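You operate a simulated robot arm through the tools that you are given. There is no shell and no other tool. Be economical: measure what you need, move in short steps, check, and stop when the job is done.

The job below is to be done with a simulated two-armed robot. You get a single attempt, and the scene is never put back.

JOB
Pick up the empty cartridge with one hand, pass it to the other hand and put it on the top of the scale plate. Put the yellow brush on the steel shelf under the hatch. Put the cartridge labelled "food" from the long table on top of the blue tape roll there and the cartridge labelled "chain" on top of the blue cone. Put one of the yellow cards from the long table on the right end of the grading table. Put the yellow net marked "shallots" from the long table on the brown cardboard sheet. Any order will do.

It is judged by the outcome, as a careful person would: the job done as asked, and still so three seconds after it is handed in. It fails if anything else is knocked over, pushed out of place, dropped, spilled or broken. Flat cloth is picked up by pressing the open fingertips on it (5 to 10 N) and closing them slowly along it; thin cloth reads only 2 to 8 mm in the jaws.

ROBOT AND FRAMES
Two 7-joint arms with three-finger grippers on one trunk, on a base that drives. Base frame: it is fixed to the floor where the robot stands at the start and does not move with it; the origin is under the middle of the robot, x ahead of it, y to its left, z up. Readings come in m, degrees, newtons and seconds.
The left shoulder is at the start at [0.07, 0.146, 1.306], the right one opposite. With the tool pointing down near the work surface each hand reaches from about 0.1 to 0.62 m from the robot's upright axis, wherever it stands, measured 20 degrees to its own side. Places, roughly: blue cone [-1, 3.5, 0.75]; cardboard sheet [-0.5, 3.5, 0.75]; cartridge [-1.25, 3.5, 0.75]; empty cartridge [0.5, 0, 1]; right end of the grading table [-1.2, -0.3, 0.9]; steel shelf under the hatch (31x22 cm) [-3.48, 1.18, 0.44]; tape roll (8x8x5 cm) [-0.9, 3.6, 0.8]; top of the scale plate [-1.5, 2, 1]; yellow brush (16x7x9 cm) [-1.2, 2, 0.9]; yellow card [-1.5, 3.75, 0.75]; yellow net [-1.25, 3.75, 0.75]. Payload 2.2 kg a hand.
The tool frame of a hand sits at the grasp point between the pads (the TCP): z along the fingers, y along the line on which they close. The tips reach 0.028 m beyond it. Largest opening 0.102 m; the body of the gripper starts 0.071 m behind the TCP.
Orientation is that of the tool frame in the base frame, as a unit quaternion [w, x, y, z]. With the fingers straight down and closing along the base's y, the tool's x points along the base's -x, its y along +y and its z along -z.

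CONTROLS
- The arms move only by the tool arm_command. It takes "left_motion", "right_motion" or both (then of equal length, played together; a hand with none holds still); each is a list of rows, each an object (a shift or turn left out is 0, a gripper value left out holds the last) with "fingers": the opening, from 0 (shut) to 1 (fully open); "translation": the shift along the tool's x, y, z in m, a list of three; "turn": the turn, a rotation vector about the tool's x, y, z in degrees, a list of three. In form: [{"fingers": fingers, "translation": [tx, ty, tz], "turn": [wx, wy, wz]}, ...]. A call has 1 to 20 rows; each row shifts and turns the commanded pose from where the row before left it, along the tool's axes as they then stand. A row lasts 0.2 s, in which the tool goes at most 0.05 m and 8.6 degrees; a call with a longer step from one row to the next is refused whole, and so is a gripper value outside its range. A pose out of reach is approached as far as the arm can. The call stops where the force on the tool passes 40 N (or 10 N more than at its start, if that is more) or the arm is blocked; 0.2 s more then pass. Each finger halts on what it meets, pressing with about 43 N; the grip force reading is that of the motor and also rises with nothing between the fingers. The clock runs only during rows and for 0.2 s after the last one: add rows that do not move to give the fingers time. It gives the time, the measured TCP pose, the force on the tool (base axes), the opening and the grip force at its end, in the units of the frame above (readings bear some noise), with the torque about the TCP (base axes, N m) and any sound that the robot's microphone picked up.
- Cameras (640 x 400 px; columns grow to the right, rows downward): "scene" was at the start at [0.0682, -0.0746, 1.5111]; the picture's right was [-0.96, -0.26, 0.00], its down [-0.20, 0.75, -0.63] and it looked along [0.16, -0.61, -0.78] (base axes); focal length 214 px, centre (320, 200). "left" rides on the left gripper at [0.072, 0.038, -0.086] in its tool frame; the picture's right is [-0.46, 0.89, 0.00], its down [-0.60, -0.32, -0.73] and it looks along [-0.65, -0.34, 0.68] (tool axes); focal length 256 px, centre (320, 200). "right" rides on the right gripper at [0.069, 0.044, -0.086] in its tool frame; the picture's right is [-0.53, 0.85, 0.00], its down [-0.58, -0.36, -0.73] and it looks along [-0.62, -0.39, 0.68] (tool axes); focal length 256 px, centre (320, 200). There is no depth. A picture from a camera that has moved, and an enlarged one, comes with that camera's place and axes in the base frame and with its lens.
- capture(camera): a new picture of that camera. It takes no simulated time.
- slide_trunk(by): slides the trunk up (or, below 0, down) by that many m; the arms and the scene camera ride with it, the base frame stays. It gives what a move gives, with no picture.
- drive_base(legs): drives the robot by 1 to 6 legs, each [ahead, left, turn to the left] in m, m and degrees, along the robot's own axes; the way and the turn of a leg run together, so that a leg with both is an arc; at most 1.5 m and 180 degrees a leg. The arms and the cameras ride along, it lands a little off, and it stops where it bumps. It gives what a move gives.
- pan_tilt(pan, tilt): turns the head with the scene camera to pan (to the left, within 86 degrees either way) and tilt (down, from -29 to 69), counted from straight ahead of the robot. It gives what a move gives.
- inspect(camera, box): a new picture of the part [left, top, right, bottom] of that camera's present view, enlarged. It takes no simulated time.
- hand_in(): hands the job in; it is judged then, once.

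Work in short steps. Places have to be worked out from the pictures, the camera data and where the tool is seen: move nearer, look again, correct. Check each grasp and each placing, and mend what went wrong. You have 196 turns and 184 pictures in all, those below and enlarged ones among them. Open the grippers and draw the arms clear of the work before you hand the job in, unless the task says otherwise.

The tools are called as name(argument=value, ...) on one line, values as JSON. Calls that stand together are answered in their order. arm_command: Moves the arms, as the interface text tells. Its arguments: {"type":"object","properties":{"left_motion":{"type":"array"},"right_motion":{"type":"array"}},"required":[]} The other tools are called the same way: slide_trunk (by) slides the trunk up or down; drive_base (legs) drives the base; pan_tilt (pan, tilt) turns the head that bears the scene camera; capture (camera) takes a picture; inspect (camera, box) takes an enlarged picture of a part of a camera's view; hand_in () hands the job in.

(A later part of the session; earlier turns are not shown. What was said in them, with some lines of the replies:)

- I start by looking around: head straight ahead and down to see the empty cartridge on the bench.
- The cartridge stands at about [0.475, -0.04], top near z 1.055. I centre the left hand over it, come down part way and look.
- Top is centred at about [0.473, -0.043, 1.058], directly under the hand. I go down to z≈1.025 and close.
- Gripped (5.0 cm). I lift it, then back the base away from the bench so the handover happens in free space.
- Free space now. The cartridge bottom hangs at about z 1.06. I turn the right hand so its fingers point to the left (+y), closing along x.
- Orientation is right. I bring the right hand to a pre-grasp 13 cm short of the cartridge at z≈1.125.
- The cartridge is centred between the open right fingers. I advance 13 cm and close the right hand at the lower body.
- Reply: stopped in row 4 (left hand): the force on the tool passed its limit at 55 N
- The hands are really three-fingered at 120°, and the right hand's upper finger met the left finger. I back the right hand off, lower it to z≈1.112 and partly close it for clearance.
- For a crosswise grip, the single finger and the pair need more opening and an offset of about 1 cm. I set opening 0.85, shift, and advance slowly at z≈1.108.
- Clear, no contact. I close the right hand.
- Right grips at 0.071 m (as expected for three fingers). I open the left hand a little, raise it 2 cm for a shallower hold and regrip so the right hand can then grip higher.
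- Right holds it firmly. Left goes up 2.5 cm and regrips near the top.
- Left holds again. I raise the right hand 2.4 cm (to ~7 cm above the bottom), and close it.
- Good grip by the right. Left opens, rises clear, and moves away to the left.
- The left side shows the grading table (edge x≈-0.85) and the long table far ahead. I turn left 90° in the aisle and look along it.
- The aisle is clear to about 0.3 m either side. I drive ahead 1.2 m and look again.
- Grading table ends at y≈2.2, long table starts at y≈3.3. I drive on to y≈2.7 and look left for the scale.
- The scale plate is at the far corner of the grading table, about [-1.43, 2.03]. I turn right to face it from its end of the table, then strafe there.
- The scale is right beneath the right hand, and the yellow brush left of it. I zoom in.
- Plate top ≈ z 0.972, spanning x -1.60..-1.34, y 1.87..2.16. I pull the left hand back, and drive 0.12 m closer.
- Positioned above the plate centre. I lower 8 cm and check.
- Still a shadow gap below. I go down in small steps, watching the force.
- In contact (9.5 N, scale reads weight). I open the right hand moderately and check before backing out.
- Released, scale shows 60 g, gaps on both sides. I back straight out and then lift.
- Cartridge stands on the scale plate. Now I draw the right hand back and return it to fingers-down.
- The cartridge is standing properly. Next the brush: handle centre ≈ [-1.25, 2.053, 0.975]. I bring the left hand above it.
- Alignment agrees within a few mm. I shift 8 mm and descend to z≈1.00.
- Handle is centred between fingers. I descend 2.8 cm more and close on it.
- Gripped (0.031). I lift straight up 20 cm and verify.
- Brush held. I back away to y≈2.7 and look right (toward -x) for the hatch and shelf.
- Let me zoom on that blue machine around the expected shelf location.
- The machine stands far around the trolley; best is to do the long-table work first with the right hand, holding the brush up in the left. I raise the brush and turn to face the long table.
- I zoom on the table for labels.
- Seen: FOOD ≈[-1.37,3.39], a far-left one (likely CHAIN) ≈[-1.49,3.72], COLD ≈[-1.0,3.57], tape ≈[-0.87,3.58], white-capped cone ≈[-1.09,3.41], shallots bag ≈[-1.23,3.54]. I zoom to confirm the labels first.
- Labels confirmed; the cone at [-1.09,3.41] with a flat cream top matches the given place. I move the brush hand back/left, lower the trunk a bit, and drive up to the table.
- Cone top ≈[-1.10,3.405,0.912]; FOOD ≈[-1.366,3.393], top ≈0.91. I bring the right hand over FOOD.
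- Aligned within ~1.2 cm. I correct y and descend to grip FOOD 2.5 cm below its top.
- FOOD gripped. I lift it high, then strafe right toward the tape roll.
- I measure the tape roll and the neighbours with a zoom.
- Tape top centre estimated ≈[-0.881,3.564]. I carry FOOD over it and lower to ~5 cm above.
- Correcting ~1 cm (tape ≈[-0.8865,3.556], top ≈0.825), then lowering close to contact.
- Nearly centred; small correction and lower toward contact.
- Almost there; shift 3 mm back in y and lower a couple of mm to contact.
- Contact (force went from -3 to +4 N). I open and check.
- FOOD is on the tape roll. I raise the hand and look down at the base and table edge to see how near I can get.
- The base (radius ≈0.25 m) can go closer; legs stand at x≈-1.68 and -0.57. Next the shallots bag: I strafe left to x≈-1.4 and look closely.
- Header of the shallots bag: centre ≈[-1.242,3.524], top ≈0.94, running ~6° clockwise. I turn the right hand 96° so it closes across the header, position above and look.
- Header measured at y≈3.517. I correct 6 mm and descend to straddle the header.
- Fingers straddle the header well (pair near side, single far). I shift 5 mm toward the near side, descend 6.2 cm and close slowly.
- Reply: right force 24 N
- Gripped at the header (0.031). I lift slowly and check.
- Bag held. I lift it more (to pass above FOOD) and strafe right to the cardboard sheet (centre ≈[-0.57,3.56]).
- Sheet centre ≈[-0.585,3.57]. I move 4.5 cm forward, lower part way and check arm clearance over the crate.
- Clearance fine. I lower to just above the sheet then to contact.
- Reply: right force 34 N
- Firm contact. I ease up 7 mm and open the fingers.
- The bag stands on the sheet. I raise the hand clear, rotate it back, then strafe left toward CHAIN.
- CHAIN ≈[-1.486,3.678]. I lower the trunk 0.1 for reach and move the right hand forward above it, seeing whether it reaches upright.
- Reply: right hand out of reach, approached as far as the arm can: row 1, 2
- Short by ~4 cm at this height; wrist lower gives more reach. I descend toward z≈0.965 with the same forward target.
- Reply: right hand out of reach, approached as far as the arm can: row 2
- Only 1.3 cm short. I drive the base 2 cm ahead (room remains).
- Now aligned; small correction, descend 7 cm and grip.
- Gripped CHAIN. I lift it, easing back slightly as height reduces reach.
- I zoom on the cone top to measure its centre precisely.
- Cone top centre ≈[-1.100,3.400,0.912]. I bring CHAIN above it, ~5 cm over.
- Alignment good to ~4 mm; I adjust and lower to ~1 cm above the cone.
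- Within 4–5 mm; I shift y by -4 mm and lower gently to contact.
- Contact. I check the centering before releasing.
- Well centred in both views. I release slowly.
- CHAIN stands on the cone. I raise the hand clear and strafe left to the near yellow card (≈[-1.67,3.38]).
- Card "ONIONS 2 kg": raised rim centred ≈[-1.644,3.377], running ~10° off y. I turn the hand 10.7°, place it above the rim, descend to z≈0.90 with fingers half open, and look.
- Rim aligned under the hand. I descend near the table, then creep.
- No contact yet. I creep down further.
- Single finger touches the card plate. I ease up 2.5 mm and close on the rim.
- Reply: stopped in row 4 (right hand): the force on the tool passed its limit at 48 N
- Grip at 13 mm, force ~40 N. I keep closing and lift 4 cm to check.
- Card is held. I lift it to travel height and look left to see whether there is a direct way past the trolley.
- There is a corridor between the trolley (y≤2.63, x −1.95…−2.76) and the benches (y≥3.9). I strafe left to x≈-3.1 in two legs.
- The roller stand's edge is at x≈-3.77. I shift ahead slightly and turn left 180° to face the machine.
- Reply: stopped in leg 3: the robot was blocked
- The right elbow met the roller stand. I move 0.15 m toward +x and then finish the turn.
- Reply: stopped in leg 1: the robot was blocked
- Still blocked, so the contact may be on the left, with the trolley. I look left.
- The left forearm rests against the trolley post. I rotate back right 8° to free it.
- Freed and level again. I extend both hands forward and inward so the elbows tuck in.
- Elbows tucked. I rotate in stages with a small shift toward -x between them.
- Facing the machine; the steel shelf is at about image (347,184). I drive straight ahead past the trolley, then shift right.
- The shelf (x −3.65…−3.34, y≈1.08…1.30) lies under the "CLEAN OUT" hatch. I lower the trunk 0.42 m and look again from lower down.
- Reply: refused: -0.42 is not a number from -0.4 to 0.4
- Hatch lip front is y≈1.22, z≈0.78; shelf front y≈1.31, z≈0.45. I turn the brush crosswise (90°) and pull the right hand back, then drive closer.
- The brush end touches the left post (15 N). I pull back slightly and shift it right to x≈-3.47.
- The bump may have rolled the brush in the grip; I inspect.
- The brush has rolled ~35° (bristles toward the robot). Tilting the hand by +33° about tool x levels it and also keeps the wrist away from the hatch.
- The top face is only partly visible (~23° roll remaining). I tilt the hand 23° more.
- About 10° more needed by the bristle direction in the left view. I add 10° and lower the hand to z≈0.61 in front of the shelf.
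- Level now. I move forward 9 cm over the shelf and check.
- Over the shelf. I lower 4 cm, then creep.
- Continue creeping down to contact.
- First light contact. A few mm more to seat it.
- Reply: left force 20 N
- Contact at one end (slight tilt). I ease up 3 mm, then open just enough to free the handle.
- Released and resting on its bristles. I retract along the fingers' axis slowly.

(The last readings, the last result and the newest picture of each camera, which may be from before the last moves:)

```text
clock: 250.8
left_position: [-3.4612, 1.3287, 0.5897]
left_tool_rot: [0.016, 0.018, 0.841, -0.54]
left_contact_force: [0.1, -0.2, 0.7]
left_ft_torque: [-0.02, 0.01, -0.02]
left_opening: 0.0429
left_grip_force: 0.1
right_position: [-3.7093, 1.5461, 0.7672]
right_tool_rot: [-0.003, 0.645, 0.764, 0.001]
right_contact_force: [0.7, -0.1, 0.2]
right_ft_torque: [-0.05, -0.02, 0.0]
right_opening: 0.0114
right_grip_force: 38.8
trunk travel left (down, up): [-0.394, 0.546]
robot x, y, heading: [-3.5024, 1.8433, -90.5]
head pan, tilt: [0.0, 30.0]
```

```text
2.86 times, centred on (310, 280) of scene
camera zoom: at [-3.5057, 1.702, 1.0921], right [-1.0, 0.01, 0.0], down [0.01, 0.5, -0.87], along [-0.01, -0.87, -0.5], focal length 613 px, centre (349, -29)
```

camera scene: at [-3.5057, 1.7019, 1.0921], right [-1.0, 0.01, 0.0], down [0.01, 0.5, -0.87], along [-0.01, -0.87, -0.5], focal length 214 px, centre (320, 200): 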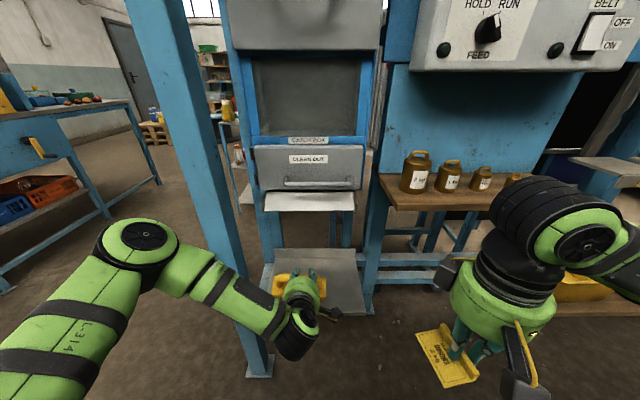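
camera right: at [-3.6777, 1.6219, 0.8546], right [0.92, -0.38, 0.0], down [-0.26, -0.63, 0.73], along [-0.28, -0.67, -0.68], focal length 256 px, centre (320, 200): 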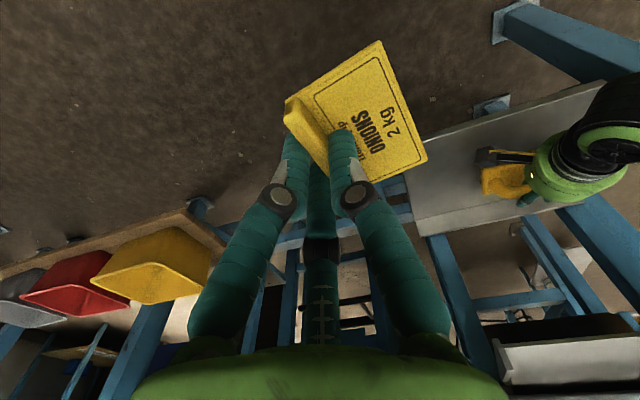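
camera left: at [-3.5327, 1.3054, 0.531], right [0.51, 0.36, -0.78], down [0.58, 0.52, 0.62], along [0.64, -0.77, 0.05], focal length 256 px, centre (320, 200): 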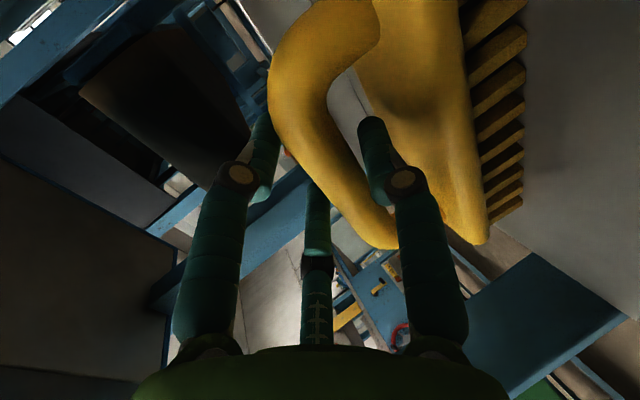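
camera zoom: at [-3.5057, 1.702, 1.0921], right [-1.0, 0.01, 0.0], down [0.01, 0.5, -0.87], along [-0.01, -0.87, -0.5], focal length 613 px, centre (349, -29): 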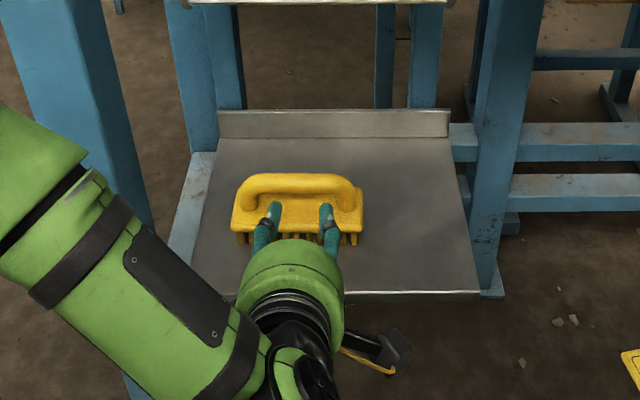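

The brush stands on the shelf. I retract the left arm, straighten it, and raise the trunk.

arm_command(left_motion=[{"translation": [0, 0, -0.045]}, {"translation": [0, 0, -0.045]}, {"translation": [0, -0.03, -0.03]}, {"turn": [-8.25, 0, 0]}, {"turn": [-8.25, 0, 0]}, {"turn": [-8.25, 0, 0]}, {"turn": [-8.25, 0, 0]}, {"turn": [-8.25, 0, 0]}, {"turn": [-8.25, 0, 0]}, {"turn": [-8.25, 0, 0]}, {"turn": [-8.25, 0, 0]}, {}])

slide_trunk(by=0.4)

drive_base(legs=[[-0.1, 0, 0], [0, 0.6, 0], [0, 0.55, 0]])

pan_tilt(pan=15, tilt=25)

capture(camera="scene")

```text
clock: 253.3
left_position: [-3.4641, 1.4252, 0.6658]
left_tool_rot: [0.023, 0.006, 1.0, 0.008]
left_contact_force: [-0.3, 0.5, -0.8]
left_ft_torque: [-0.02, 0.0, -0.02]
left_opening: 0.0428
left_grip_force: 0.0
right_position: [-3.7096, 1.5471, 0.7676]
right_tool_rot: [-0.002, 0.644, 0.765, 0.001]
right_contact_force: [-0.3, -0.8, -0.8]
right_ft_torque: [0.02, -0.02, 0.01]
right_opening: 0.0113
right_grip_force: 38.0
trunk travel left (down, up): [-0.394, 0.546]
robot x, y, heading: [-3.5067, 1.8442, -90.6]
head pan, tilt: [0.0, 30.0]
```

```text
clock: 257.2
left_position: [-3.4635, 1.4249, 1.0655]
left_tool_rot: [0.023, 0.006, 1.0, 0.007]
left_contact_force: [-0.2, 0.4, -0.6]
left_ft_torque: [-0.03, 0.01, -0.02]
left_opening: 0.0429
left_grip_force: 0.1
right_position: [-3.7097, 1.5461, 1.1669]
right_tool_rot: [-0.002, 0.644, 0.765, 0.0]
right_contact_force: [-0.4, 0.5, -0.6]
right_ft_torque: [0.0, 0.02, -0.02]
right_opening: 0.0111
right_grip_force: 38.7
trunk travel left (down, up): [-0.794, 0.146]
robot x, y, heading: [-3.5045, 1.8441, -90.4]
head pan, tilt: [0.0, 30.0]
```

```text
clock: 264.0
left_position: [-2.3278, 1.5146, 1.0645]
left_tool_rot: [0.024, 0.007, 1.0, 0.007]
left_contact_force: [0.0, 0.3, -0.1]
left_ft_torque: [-0.04, -0.01, -0.01]
left_opening: 0.0429
left_grip_force: 0.1
right_position: [-2.5734, 1.6368, 1.1675]
right_tool_rot: [-0.002, 0.645, 0.764, 0.001]
right_contact_force: [-0.2, 0.3, -0.5]
right_ft_torque: [0.02, -0.01, 0.04]
right_opening: 0.0111
right_grip_force: 38.5
trunk travel left (down, up): [-0.794, 0.146]
robot x, y, heading: [-2.3639, 1.9319, -90.6]
head pan, tilt: [0.0, 30.0]
```

```text
clock: 264.8
left_position: [-2.3284, 1.5135, 1.0649]
left_tool_rot: [0.024, 0.008, 1.0, 0.006]
left_contact_force: [0.2, 0.3, 0.6]
left_ft_torque: [0.0, -0.04, 0.01]
left_opening: 0.0428
left_grip_force: 0.1
right_position: [-2.572, 1.6376, 1.1673]
right_tool_rot: [-0.003, 0.645, 0.764, 0.0]
right_contact_force: [0.3, -0.2, -0.1]
right_ft_torque: [0.03, 0.04, 0.02]
right_opening: 0.0114
right_grip_force: 38.5
trunk travel left (down, up): [-0.794, 0.146]
robot x, y, heading: [-2.3612, 1.9346, -90.7]
head pan, tilt: [15.0, 25.0]
```

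```text
37 pictures are left
camera scene: at [-2.3441, 1.7931, 1.5001], right [-0.97, -0.25, 0.0], down [-0.1, 0.41, -0.91], along [0.22, -0.88, -0.42], focal length 214 px, centre (320, 200)
```

scene: 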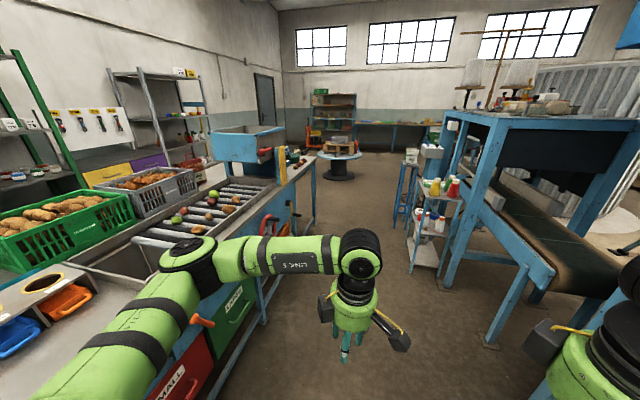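

The corridor (x −2.8…−1.65) is open. I drive down it to y≈0.3 and look at the table's right end.

drive_base(legs=[[0.9, 0, 0], [0.75, 0, 0]])

pan_tilt(pan=50, tilt=30)

capture(camera="scene")

```text
clock: 273.2
left_position: [-2.3379, -0.1321, 1.0663]
left_tool_rot: [0.024, 0.004, 1.0, 0.005]
left_contact_force: [-0.2, 0.2, 0.3]
left_ft_torque: [-0.01, 0.02, 0.0]
left_opening: 0.0428
left_grip_force: 0.0
right_position: [-2.5839, -0.0114, 1.1688]
right_tool_rot: [-0.002, 0.642, 0.767, 0.0]
right_contact_force: [-0.6, 0.0, -0.7]
right_ft_torque: [0.01, 0.02, 0.06]
right_opening: 0.0112
right_grip_force: 38.1
trunk travel left (down, up): [-0.794, 0.146]
robot x, y, heading: [-2.3795, 0.2859, -90.4]
head pan, tilt: [15.0, 25.0]
```

```text
clock: 274.2
left_position: [-2.3384, -0.1323, 1.0653]
left_tool_rot: [0.024, 0.004, 1.0, 0.006]
left_contact_force: [0.5, 0.1, -0.4]
left_ft_torque: [0.03, 0.01, -0.01]
left_opening: 0.0426
left_grip_force: 0.1
right_position: [-2.5838, -0.011, 1.1677]
right_tool_rot: [-0.002, 0.642, 0.766, -0.001]
right_contact_force: [-0.6, -0.5, -0.4]
right_ft_torque: [-0.02, 0.05, 0.01]
right_opening: 0.0112
right_grip_force: 38.5
trunk travel left (down, up): [-0.794, 0.146]
robot x, y, heading: [-2.3778, 0.2858, -90.3]
head pan, tilt: [50.0, 30.0]
```

```text
36 pictures are left
camera scene: at [-2.3114, 0.1765, 1.4921], right [-0.65, -0.76, 0.0], down [-0.38, 0.32, -0.87], along [0.66, -0.56, -0.5], focal length 214 px, centre (320, 200)
```

scene: 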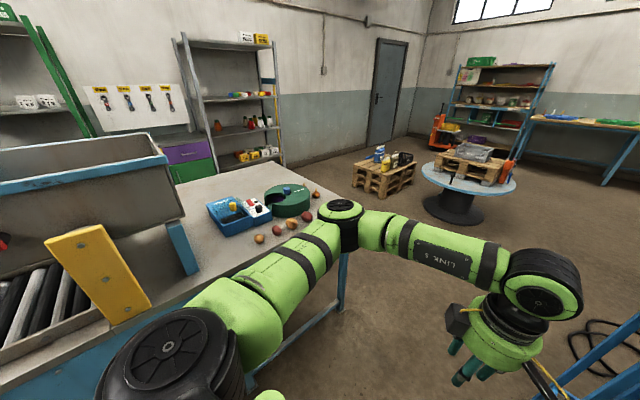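

Free surface lies on the +x part of the end, around [-0.95,-0.35]. I go around the table end and turn to face it.

drive_base(legs=[[0.75, 0, 0], [0.75, 0, 0], [0, 0.65, 0], [0, 0.6, 0], [0, 0, 90], [0, 0, 90]])

pan_tilt(pan=0, tilt=38)

capture(camera="scene")

```text
clock: 295.8
left_position: [-1.1675, -0.8172, 1.0657]
left_tool_rot: [0.006, 1.0, -0.014, -0.023]
left_contact_force: [0.1, 0.2, 1.0]
left_ft_torque: [0.03, 0.02, -0.01]
left_opening: 0.0427
left_grip_force: 0.1
right_position: [-0.9231, -0.9436, 1.1685]
right_tool_rot: [0.001, 0.76, -0.65, 0.002]
right_contact_force: [-0.6, -0.1, -0.8]
right_ft_torque: [0.0, 0.01, 0.0]
right_opening: 0.0112
right_grip_force: 38.1
trunk travel left (down, up): [-0.794, 0.146]
robot x, y, heading: [-1.1308, -1.2369, 88.7]
head pan, tilt: [50.0, 30.0]
```

```text
clock: 297.0
left_position: [-1.1662, -0.8161, 1.0645]
left_tool_rot: [0.006, 1.0, -0.014, -0.024]
left_contact_force: [0.3, 0.3, 0.1]
left_ft_torque: [-0.01, -0.01, 0.01]
left_opening: 0.043
left_grip_force: 0.0
right_position: [-0.9232, -0.9419, 1.1668]
right_tool_rot: [0.0, 0.76, -0.65, 0.002]
right_contact_force: [0.3, 0.4, 0.4]
right_ft_torque: [0.0, -0.01, -0.04]
right_opening: 0.0109
right_grip_force: 37.8
trunk travel left (down, up): [-0.794, 0.146]
robot x, y, heading: [-1.1379, -1.2337, 88.7]
head pan, tilt: [0.0, 38.0]
```

```text
35 pictures are left
camera scene: at [-1.133, -1.1011, 1.4798], right [1.0, -0.02, 0.0], down [-0.01, -0.62, -0.79], along [0.02, 0.79, -0.62], focal length 214 px, centre (320, 200)
```

scene: 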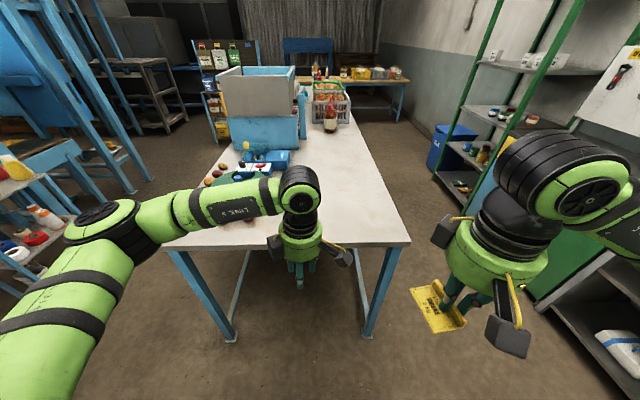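

Clear surface at the table's end. I move the left hand aside, drive 0.32 m ahead and extend the right hand over the free area.

arm_command(left_motion=[{"translation": [-0.04, 0.01, -0.02]}, {"translation": [-0.04, 0.02, -0.03]}, {"translation": [-0.04, 0.02, -0.02]}, {"translation": [-0.04, 0.02, -0.02]}, {"translation": [-0.04, 0.02, -0.01]}, {}])

drive_base(legs=[[0.3, 0, 0]])

arm_command(right_motion=[{"translation": [-0.04, 0.018, 0]}, {"translation": [-0.04, 0.018, 0]}, {"translation": [-0.04, 0.018, 0]}, {"translation": [-0.04, 0.018, 0]}, {"translation": [-0.04, 0.018, 0]}, {"translation": [-0.04, 0.018, 0]}, {"translation": [0, 0, 0.04]}, {"translation": [0, 0, 0.04]}, {"translation": [0, 0, 0.04]}, {}])

capture(camera="scene")

capture(camera="right")

```text
refused: row 2 steps farther than a row can; nothing moved
```

```text
clock: 299.1
left_position: [-1.1596, -0.5183, 1.0669]
left_tool_rot: [0.005, 1.0, -0.013, -0.023]
left_contact_force: [0.4, -0.2, -0.5]
left_ft_torque: [0.01, -0.04, -0.02]
left_opening: 0.0432
left_grip_force: 0.1
right_position: [-0.9161, -0.6432, 1.169]
right_tool_rot: [0.0, 0.76, -0.65, 0.001]
right_contact_force: [-0.4, -0.4, -1.2]
right_ft_torque: [0.03, 0.05, 0.01]
right_opening: 0.0114
right_grip_force: 38.9
trunk travel left (down, up): [-0.794, 0.146]
robot x, y, heading: [-1.1297, -0.9348, 88.6]
head pan, tilt: [0.0, 38.0]
```

```text
clock: 301.2
left_position: [-1.158, -0.5168, 1.0647]
left_tool_rot: [0.006, 1.0, -0.014, -0.024]
left_contact_force: [0.8, -0.3, -0.4]
left_ft_torque: [0.0, -0.01, 0.02]
left_opening: 0.0429
left_grip_force: 0.0
right_position: [-1.0574, -0.4217, 1.046]
right_tool_rot: [0.001, 0.76, -0.65, 0.001]
right_contact_force: [0.1, 0.8, -0.4]
right_ft_torque: [0.03, 0.02, 0.03]
right_opening: 0.0112
right_grip_force: 38.5
trunk travel left (down, up): [-0.794, 0.146]
robot x, y, heading: [-1.1256, -0.9385, 88.5]
head pan, tilt: [0.0, 38.0]
```

```text
34 pictures are left
camera scene: at [-1.1252, -0.8011, 1.4798], right [1.0, -0.02, 0.0], down [-0.02, -0.62, -0.79], along [0.02, 0.79, -0.62], focal length 214 px, centre (320, 200)
```

scene: 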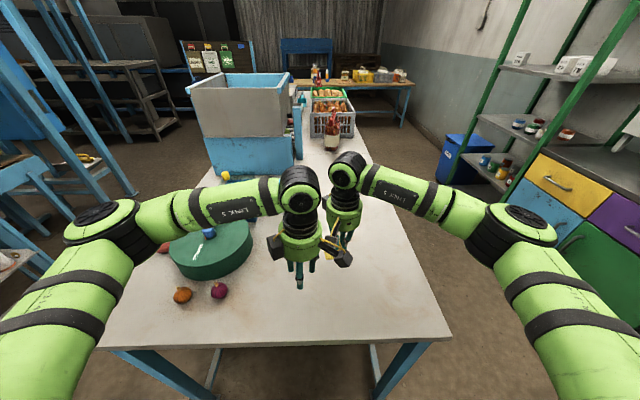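

```text
33 pictures are left
camera right: at [-1.09, -0.497, 1.1332], right [-0.92, 0.4, 0.0], down [0.27, 0.63, 0.73], along [0.29, 0.67, -0.68], focal length 256 px, centre (320, 200)
```

right: 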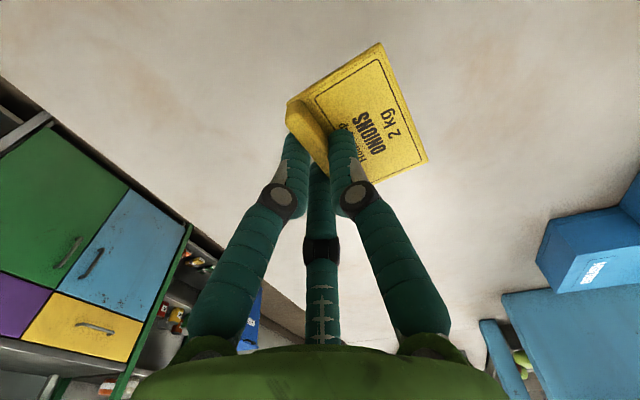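

Both hands are clear of objects. I lift the left hand away, and lower the right to just above the table.

arm_command(left_motion=[{"translation": [0, 0, -0.045]}, {"translation": [0, 0, -0.045]}, {"translation": [-0.03, 0.03, 0]}, {"translation": [-0.03, 0.03, 0]}, {"translation": [-0.03, 0.03, 0]}, {}], right_motion=[{}, {"translation": [0, 0, 0.03]}, {"translation": [0, 0, 0.03]}, {"translation": [0, 0, 0.03]}, {"translation": [0, 0, 0.01]}, {}])

capture(camera="right")

```text
clock: 302.6
left_position: [-1.2471, -0.6031, 1.1584]
left_tool_rot: [0.006, 1.0, -0.014, -0.023]
left_contact_force: [-0.1, -0.6, 0.2]
left_ft_torque: [0.02, 0.02, 0.03]
left_opening: 0.0429
left_grip_force: 0.1
right_position: [-1.0576, -0.4226, 0.9462]
right_tool_rot: [0.0, 0.761, -0.649, 0.002]
right_contact_force: [0.7, -0.4, -0.6]
right_ft_torque: [-0.01, 0.0, 0.04]
right_opening: 0.0114
right_grip_force: 38.1
trunk travel left (down, up): [-0.794, 0.146]
robot x, y, heading: [-1.1266, -0.9334, 88.6]
head pan, tilt: [0.0, 38.0]
```

```text
32 pictures are left
camera right: at [-1.0906, -0.4969, 1.0335], right [-0.92, 0.4, 0.0], down [0.27, 0.63, 0.73], along [0.29, 0.67, -0.68], focal length 256 px, centre (320, 200)
```

right: 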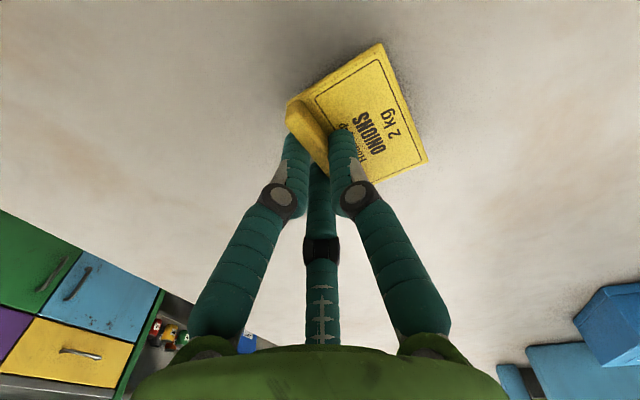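

arm_command(right_motion=[{"translation": [0, 0, 0.006]}, {"translation": [0, 0, 0.005]}, {"translation": [0, 0, 0.005]}, {}])

```text
clock: 303.6
left_position: [-1.2474, -0.6032, 1.1587]
left_tool_rot: [0.006, 1.0, -0.013, -0.023]
left_contact_force: [0.7, -0.2, 0.3]
left_ft_torque: [0.02, -0.03, 0.0]
left_opening: 0.0428
left_grip_force: 0.1
right_position: [-1.059, -0.4217, 0.93]
right_tool_rot: [0.0, 0.76, -0.65, 0.002]
right_contact_force: [-0.2, 0.0, 0.3]
right_ft_torque: [-0.02, 0.0, -0.01]
right_opening: 0.011
right_grip_force: 37.9
trunk travel left (down, up): [-0.794, 0.146]
robot x, y, heading: [-1.1283, -0.9366, 88.7]
head pan, tilt: [0.0, 38.0]
```

No contact yet; a little further down.

arm_command(right_motion=[{"translation": [0, 0, 0.003]}, {"translation": [0, 0, 0.003]}, {"translation": [0, 0, 0.002]}, {}])

```text
clock: 304.7
left_position: [-1.2467, -0.6057, 1.1596]
left_tool_rot: [0.004, 1.0, -0.014, -0.024]
left_contact_force: [0.5, 0.5, -0.6]
left_ft_torque: [0.02, 0.01, -0.01]
left_opening: 0.0429
left_grip_force: 0.1
right_position: [-1.0597, -0.421, 0.9295]
right_tool_rot: [-0.002, 0.76, -0.65, -0.004]
right_contact_force: [2.9, -8.5, 17.0]
right_ft_torque: [-0.59, -0.05, 0.05]
right_opening: 0.0111
right_grip_force: 38.5
trunk travel left (down, up): [-0.794, 0.146]
robot x, y, heading: [-1.1274, -0.9358, 88.4]
head pan, tilt: [0.0, 38.0]
stopped in row 4 (right hand): the force on the tool passed its limit at 40 N (the readings are from after the stop); the commanded pose is now the measured one
```

Contact. I ease up 3 mm and open.

arm_command(right_motion=[{"translation": [0, 0, -0.003]}, {"fingers": 0.2}, {"fingers": 0.3}, {"fingers": 0.45}, {}, {}])

capture(camera="right")

```text
clock: 306.1
left_position: [-1.2468, -0.6028, 1.1578]
left_tool_rot: [0.006, 1.0, -0.014, -0.023]
left_contact_force: [0.6, -0.6, -0.2]
left_ft_torque: [0.01, -0.01, -0.02]
left_opening: 0.0426
left_grip_force: 0.0
right_position: [-1.0593, -0.4203, 0.9298]
right_tool_rot: [0.0, 0.76, -0.65, -0.002]
right_contact_force: [0.9, 0.2, 2.2]
right_ft_torque: [0.02, 0.02, 0.01]
right_opening: 0.0472
right_grip_force: 0.1
trunk travel left (down, up): [-0.794, 0.146]
robot x, y, heading: [-1.1249, -0.9335, 88.6]
head pan, tilt: [0.0, 38.0]
```

```text
31 pictures are left
camera right: at [-1.0914, -0.4953, 1.0163], right [-0.92, 0.4, 0.0], down [0.27, 0.62, 0.73], along [0.29, 0.67, -0.68], focal length 256 px, centre (320, 200)
```

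right: 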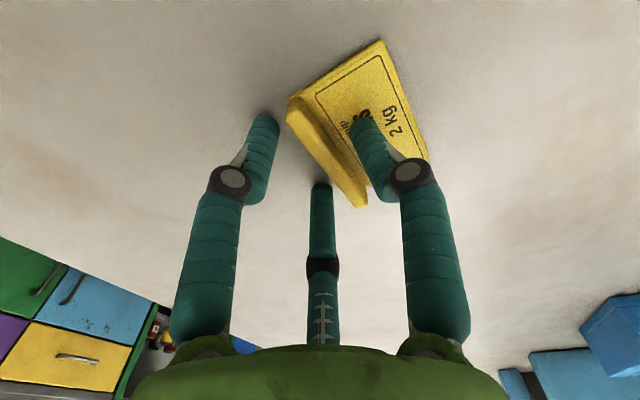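

Released on the table. I lift the hand straight up and open it, then check.

arm_command(right_motion=[{"translation": [0, 0, -0.02]}, {"translation": [0, 0, -0.04]}, {"fingers": 1, "translation": [0, 0, -0.045]}, {"translation": [0, 0, -0.045]}, {"translation": [0, 0, -0.045]}, {"translation": [0.045, 0, 0]}, {"translation": [0.045, 0, 0]}, {"translation": [0.045, 0, 0]}, {"translation": [0.045, 0, 0]}, {}])

capture(camera="scene")

```text
clock: 308.3
left_position: [-1.2464, -0.6031, 1.1589]
left_tool_rot: [0.005, 1.0, -0.013, -0.024]
left_contact_force: [-0.8, 0.3, 0.1]
left_ft_torque: [0.0, 0.0, -0.01]
left_opening: 0.0428
left_grip_force: 0.1
right_position: [-1.0314, -0.598, 1.1241]
right_tool_rot: [-0.001, 0.759, -0.651, -0.001]
right_contact_force: [-0.8, 0.1, -0.2]
right_ft_torque: [0.02, 0.04, 0.0]
right_opening: 0.1018
right_grip_force: 0.0
trunk travel left (down, up): [-0.794, 0.146]
robot x, y, heading: [-1.1298, -0.935, 88.5]
head pan, tilt: [0.0, 38.0]
```

```text
30 pictures are left
camera scene: at [-1.1256, -0.8, 1.4797], right [1.0, -0.03, 0.0], down [-0.02, -0.62, -0.79], along [0.02, 0.79, -0.62], focal length 214 px, centre (320, 200)
```

scene: 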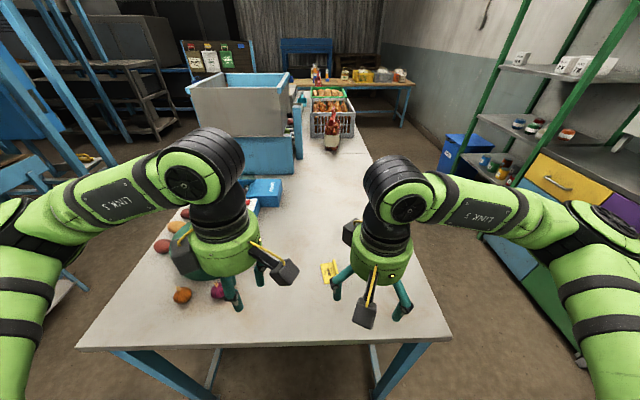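

Card lies on the table's right end. I back away and open the left hand, then zoom toward the long table for a check.

drive_base(legs=[[-0.35, 0, 0]])

arm_command(left_motion=[{"fingers": 1}, {}, {}, {}])

inspect(camera="scene", box=[280, 40, 440, 140])

inspect(camera="scene", box=[240, 160, 420, 280])

```text
clock: 310.5
left_position: [-1.256, -0.951, 1.1583]
left_tool_rot: [0.007, 1.0, -0.014, -0.023]
left_contact_force: [-0.2, 0.2, 0.1]
left_ft_torque: [0.01, -0.01, 0.0]
left_opening: 0.0426
left_grip_force: 0.2
right_position: [-1.0405, -0.9457, 1.1228]
right_tool_rot: [-0.001, 0.759, -0.651, -0.002]
right_contact_force: [0.1, 0.3, 0.1]
right_ft_torque: [-0.03, -0.01, -0.04]
right_opening: 0.1022
right_grip_force: 0.1
trunk travel left (down, up): [-0.794, 0.146]
robot x, y, heading: [-1.1377, -1.2833, 88.4]
head pan, tilt: [0.0, 38.0]
```

```text
clock: 311.5
left_position: [-1.2558, -0.9515, 1.1595]
left_tool_rot: [0.006, 1.0, -0.014, -0.024]
left_contact_force: [-0.5, 0.0, 0.0]
left_ft_torque: [0.02, -0.01, -0.01]
left_opening: 0.1019
left_grip_force: 0.1
right_position: [-1.04, -0.9461, 1.1241]
right_tool_rot: [0.0, 0.759, -0.651, -0.003]
right_contact_force: [-0.3, 0.1, 0.2]
right_ft_torque: [0.01, 0.02, -0.02]
right_opening: 0.1019
right_grip_force: 0.0
trunk travel left (down, up): [-0.794, 0.146]
robot x, y, heading: [-1.1382, -1.2821, 88.6]
head pan, tilt: [0.0, 38.0]
```

```text
4.00 times, centred on (360, 90) of scene
camera zoom: at [-1.1341, -1.1496, 1.4797], right [1.0, -0.03, 0.0], down [-0.02, -0.62, -0.79], along [0.02, 0.79, -0.62], focal length 858 px, centre (160, 640)
```

zoom: 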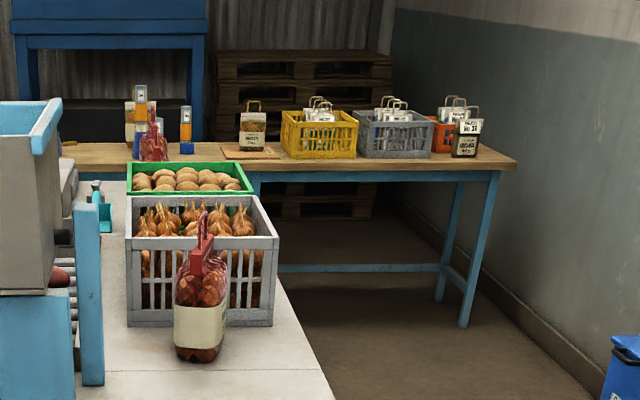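

```text
3.33 times, centred on (330, 220) of scene
camera zoom: at [-1.1341, -1.1496, 1.4797], right [1.0, -0.03, 0.0], down [-0.02, -0.62, -0.79], along [0.02, 0.79, -0.62], focal length 715 px, centre (287, 133)
```

zoom: 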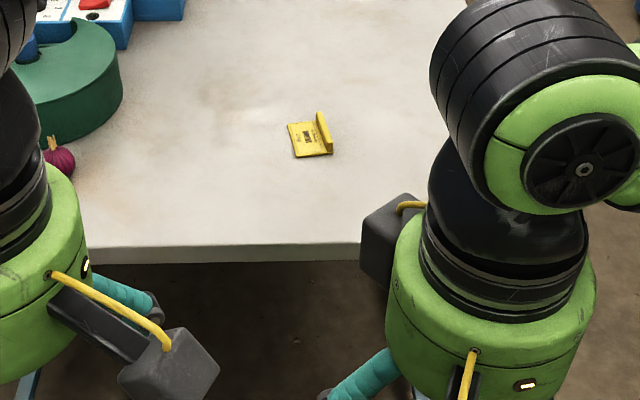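

All placements still stand: both cartridges on the tape roll and the cone, the bag on the sheet, and the card on the table end. The hands are open and clear, so I hand in.

hand_in()

```text
The job is handed in.
```

I handed the job in with all six items placed, but the robot bumped things twice on the way to the hatch.

| Item | Where it is now | Last check |
|---|---|---|
| Empty cartridge (its label reads "PLAIN") | Passed from the left hand to the right and stood on the scale plate | Right after placing; not looked at again at the end |
| "Food" cartridge | On the blue tape roll | Seen standing from a distance just before hand-in |
| "Chain" cartridge | On the blue cone with the cream top marked "Splicewick" | Seen standing from a distance just before hand-in |
| "Shallots" net | On the cardboard sheet | Seen standing from a distance just before hand-in |
| Yellow card | On the right end of the grading table | Seen in place just before hand-in |
| Yellow brush | On the steel shelf under the "CLEAN OUT" hatch | Right after placing; not looked at again at the end |

- **Bumps:** The left arm pressed against the trolley post while turning, and the brush touched the machine's front post. The brush rolled in the grip, so I levelled it before setting it down. Nothing looked knocked over or shifted in the pictures afterwards, but I did not go back to check the trolley.
- **Cone:** There were two blue cones on the long table. I used the one nearest the position you gave.
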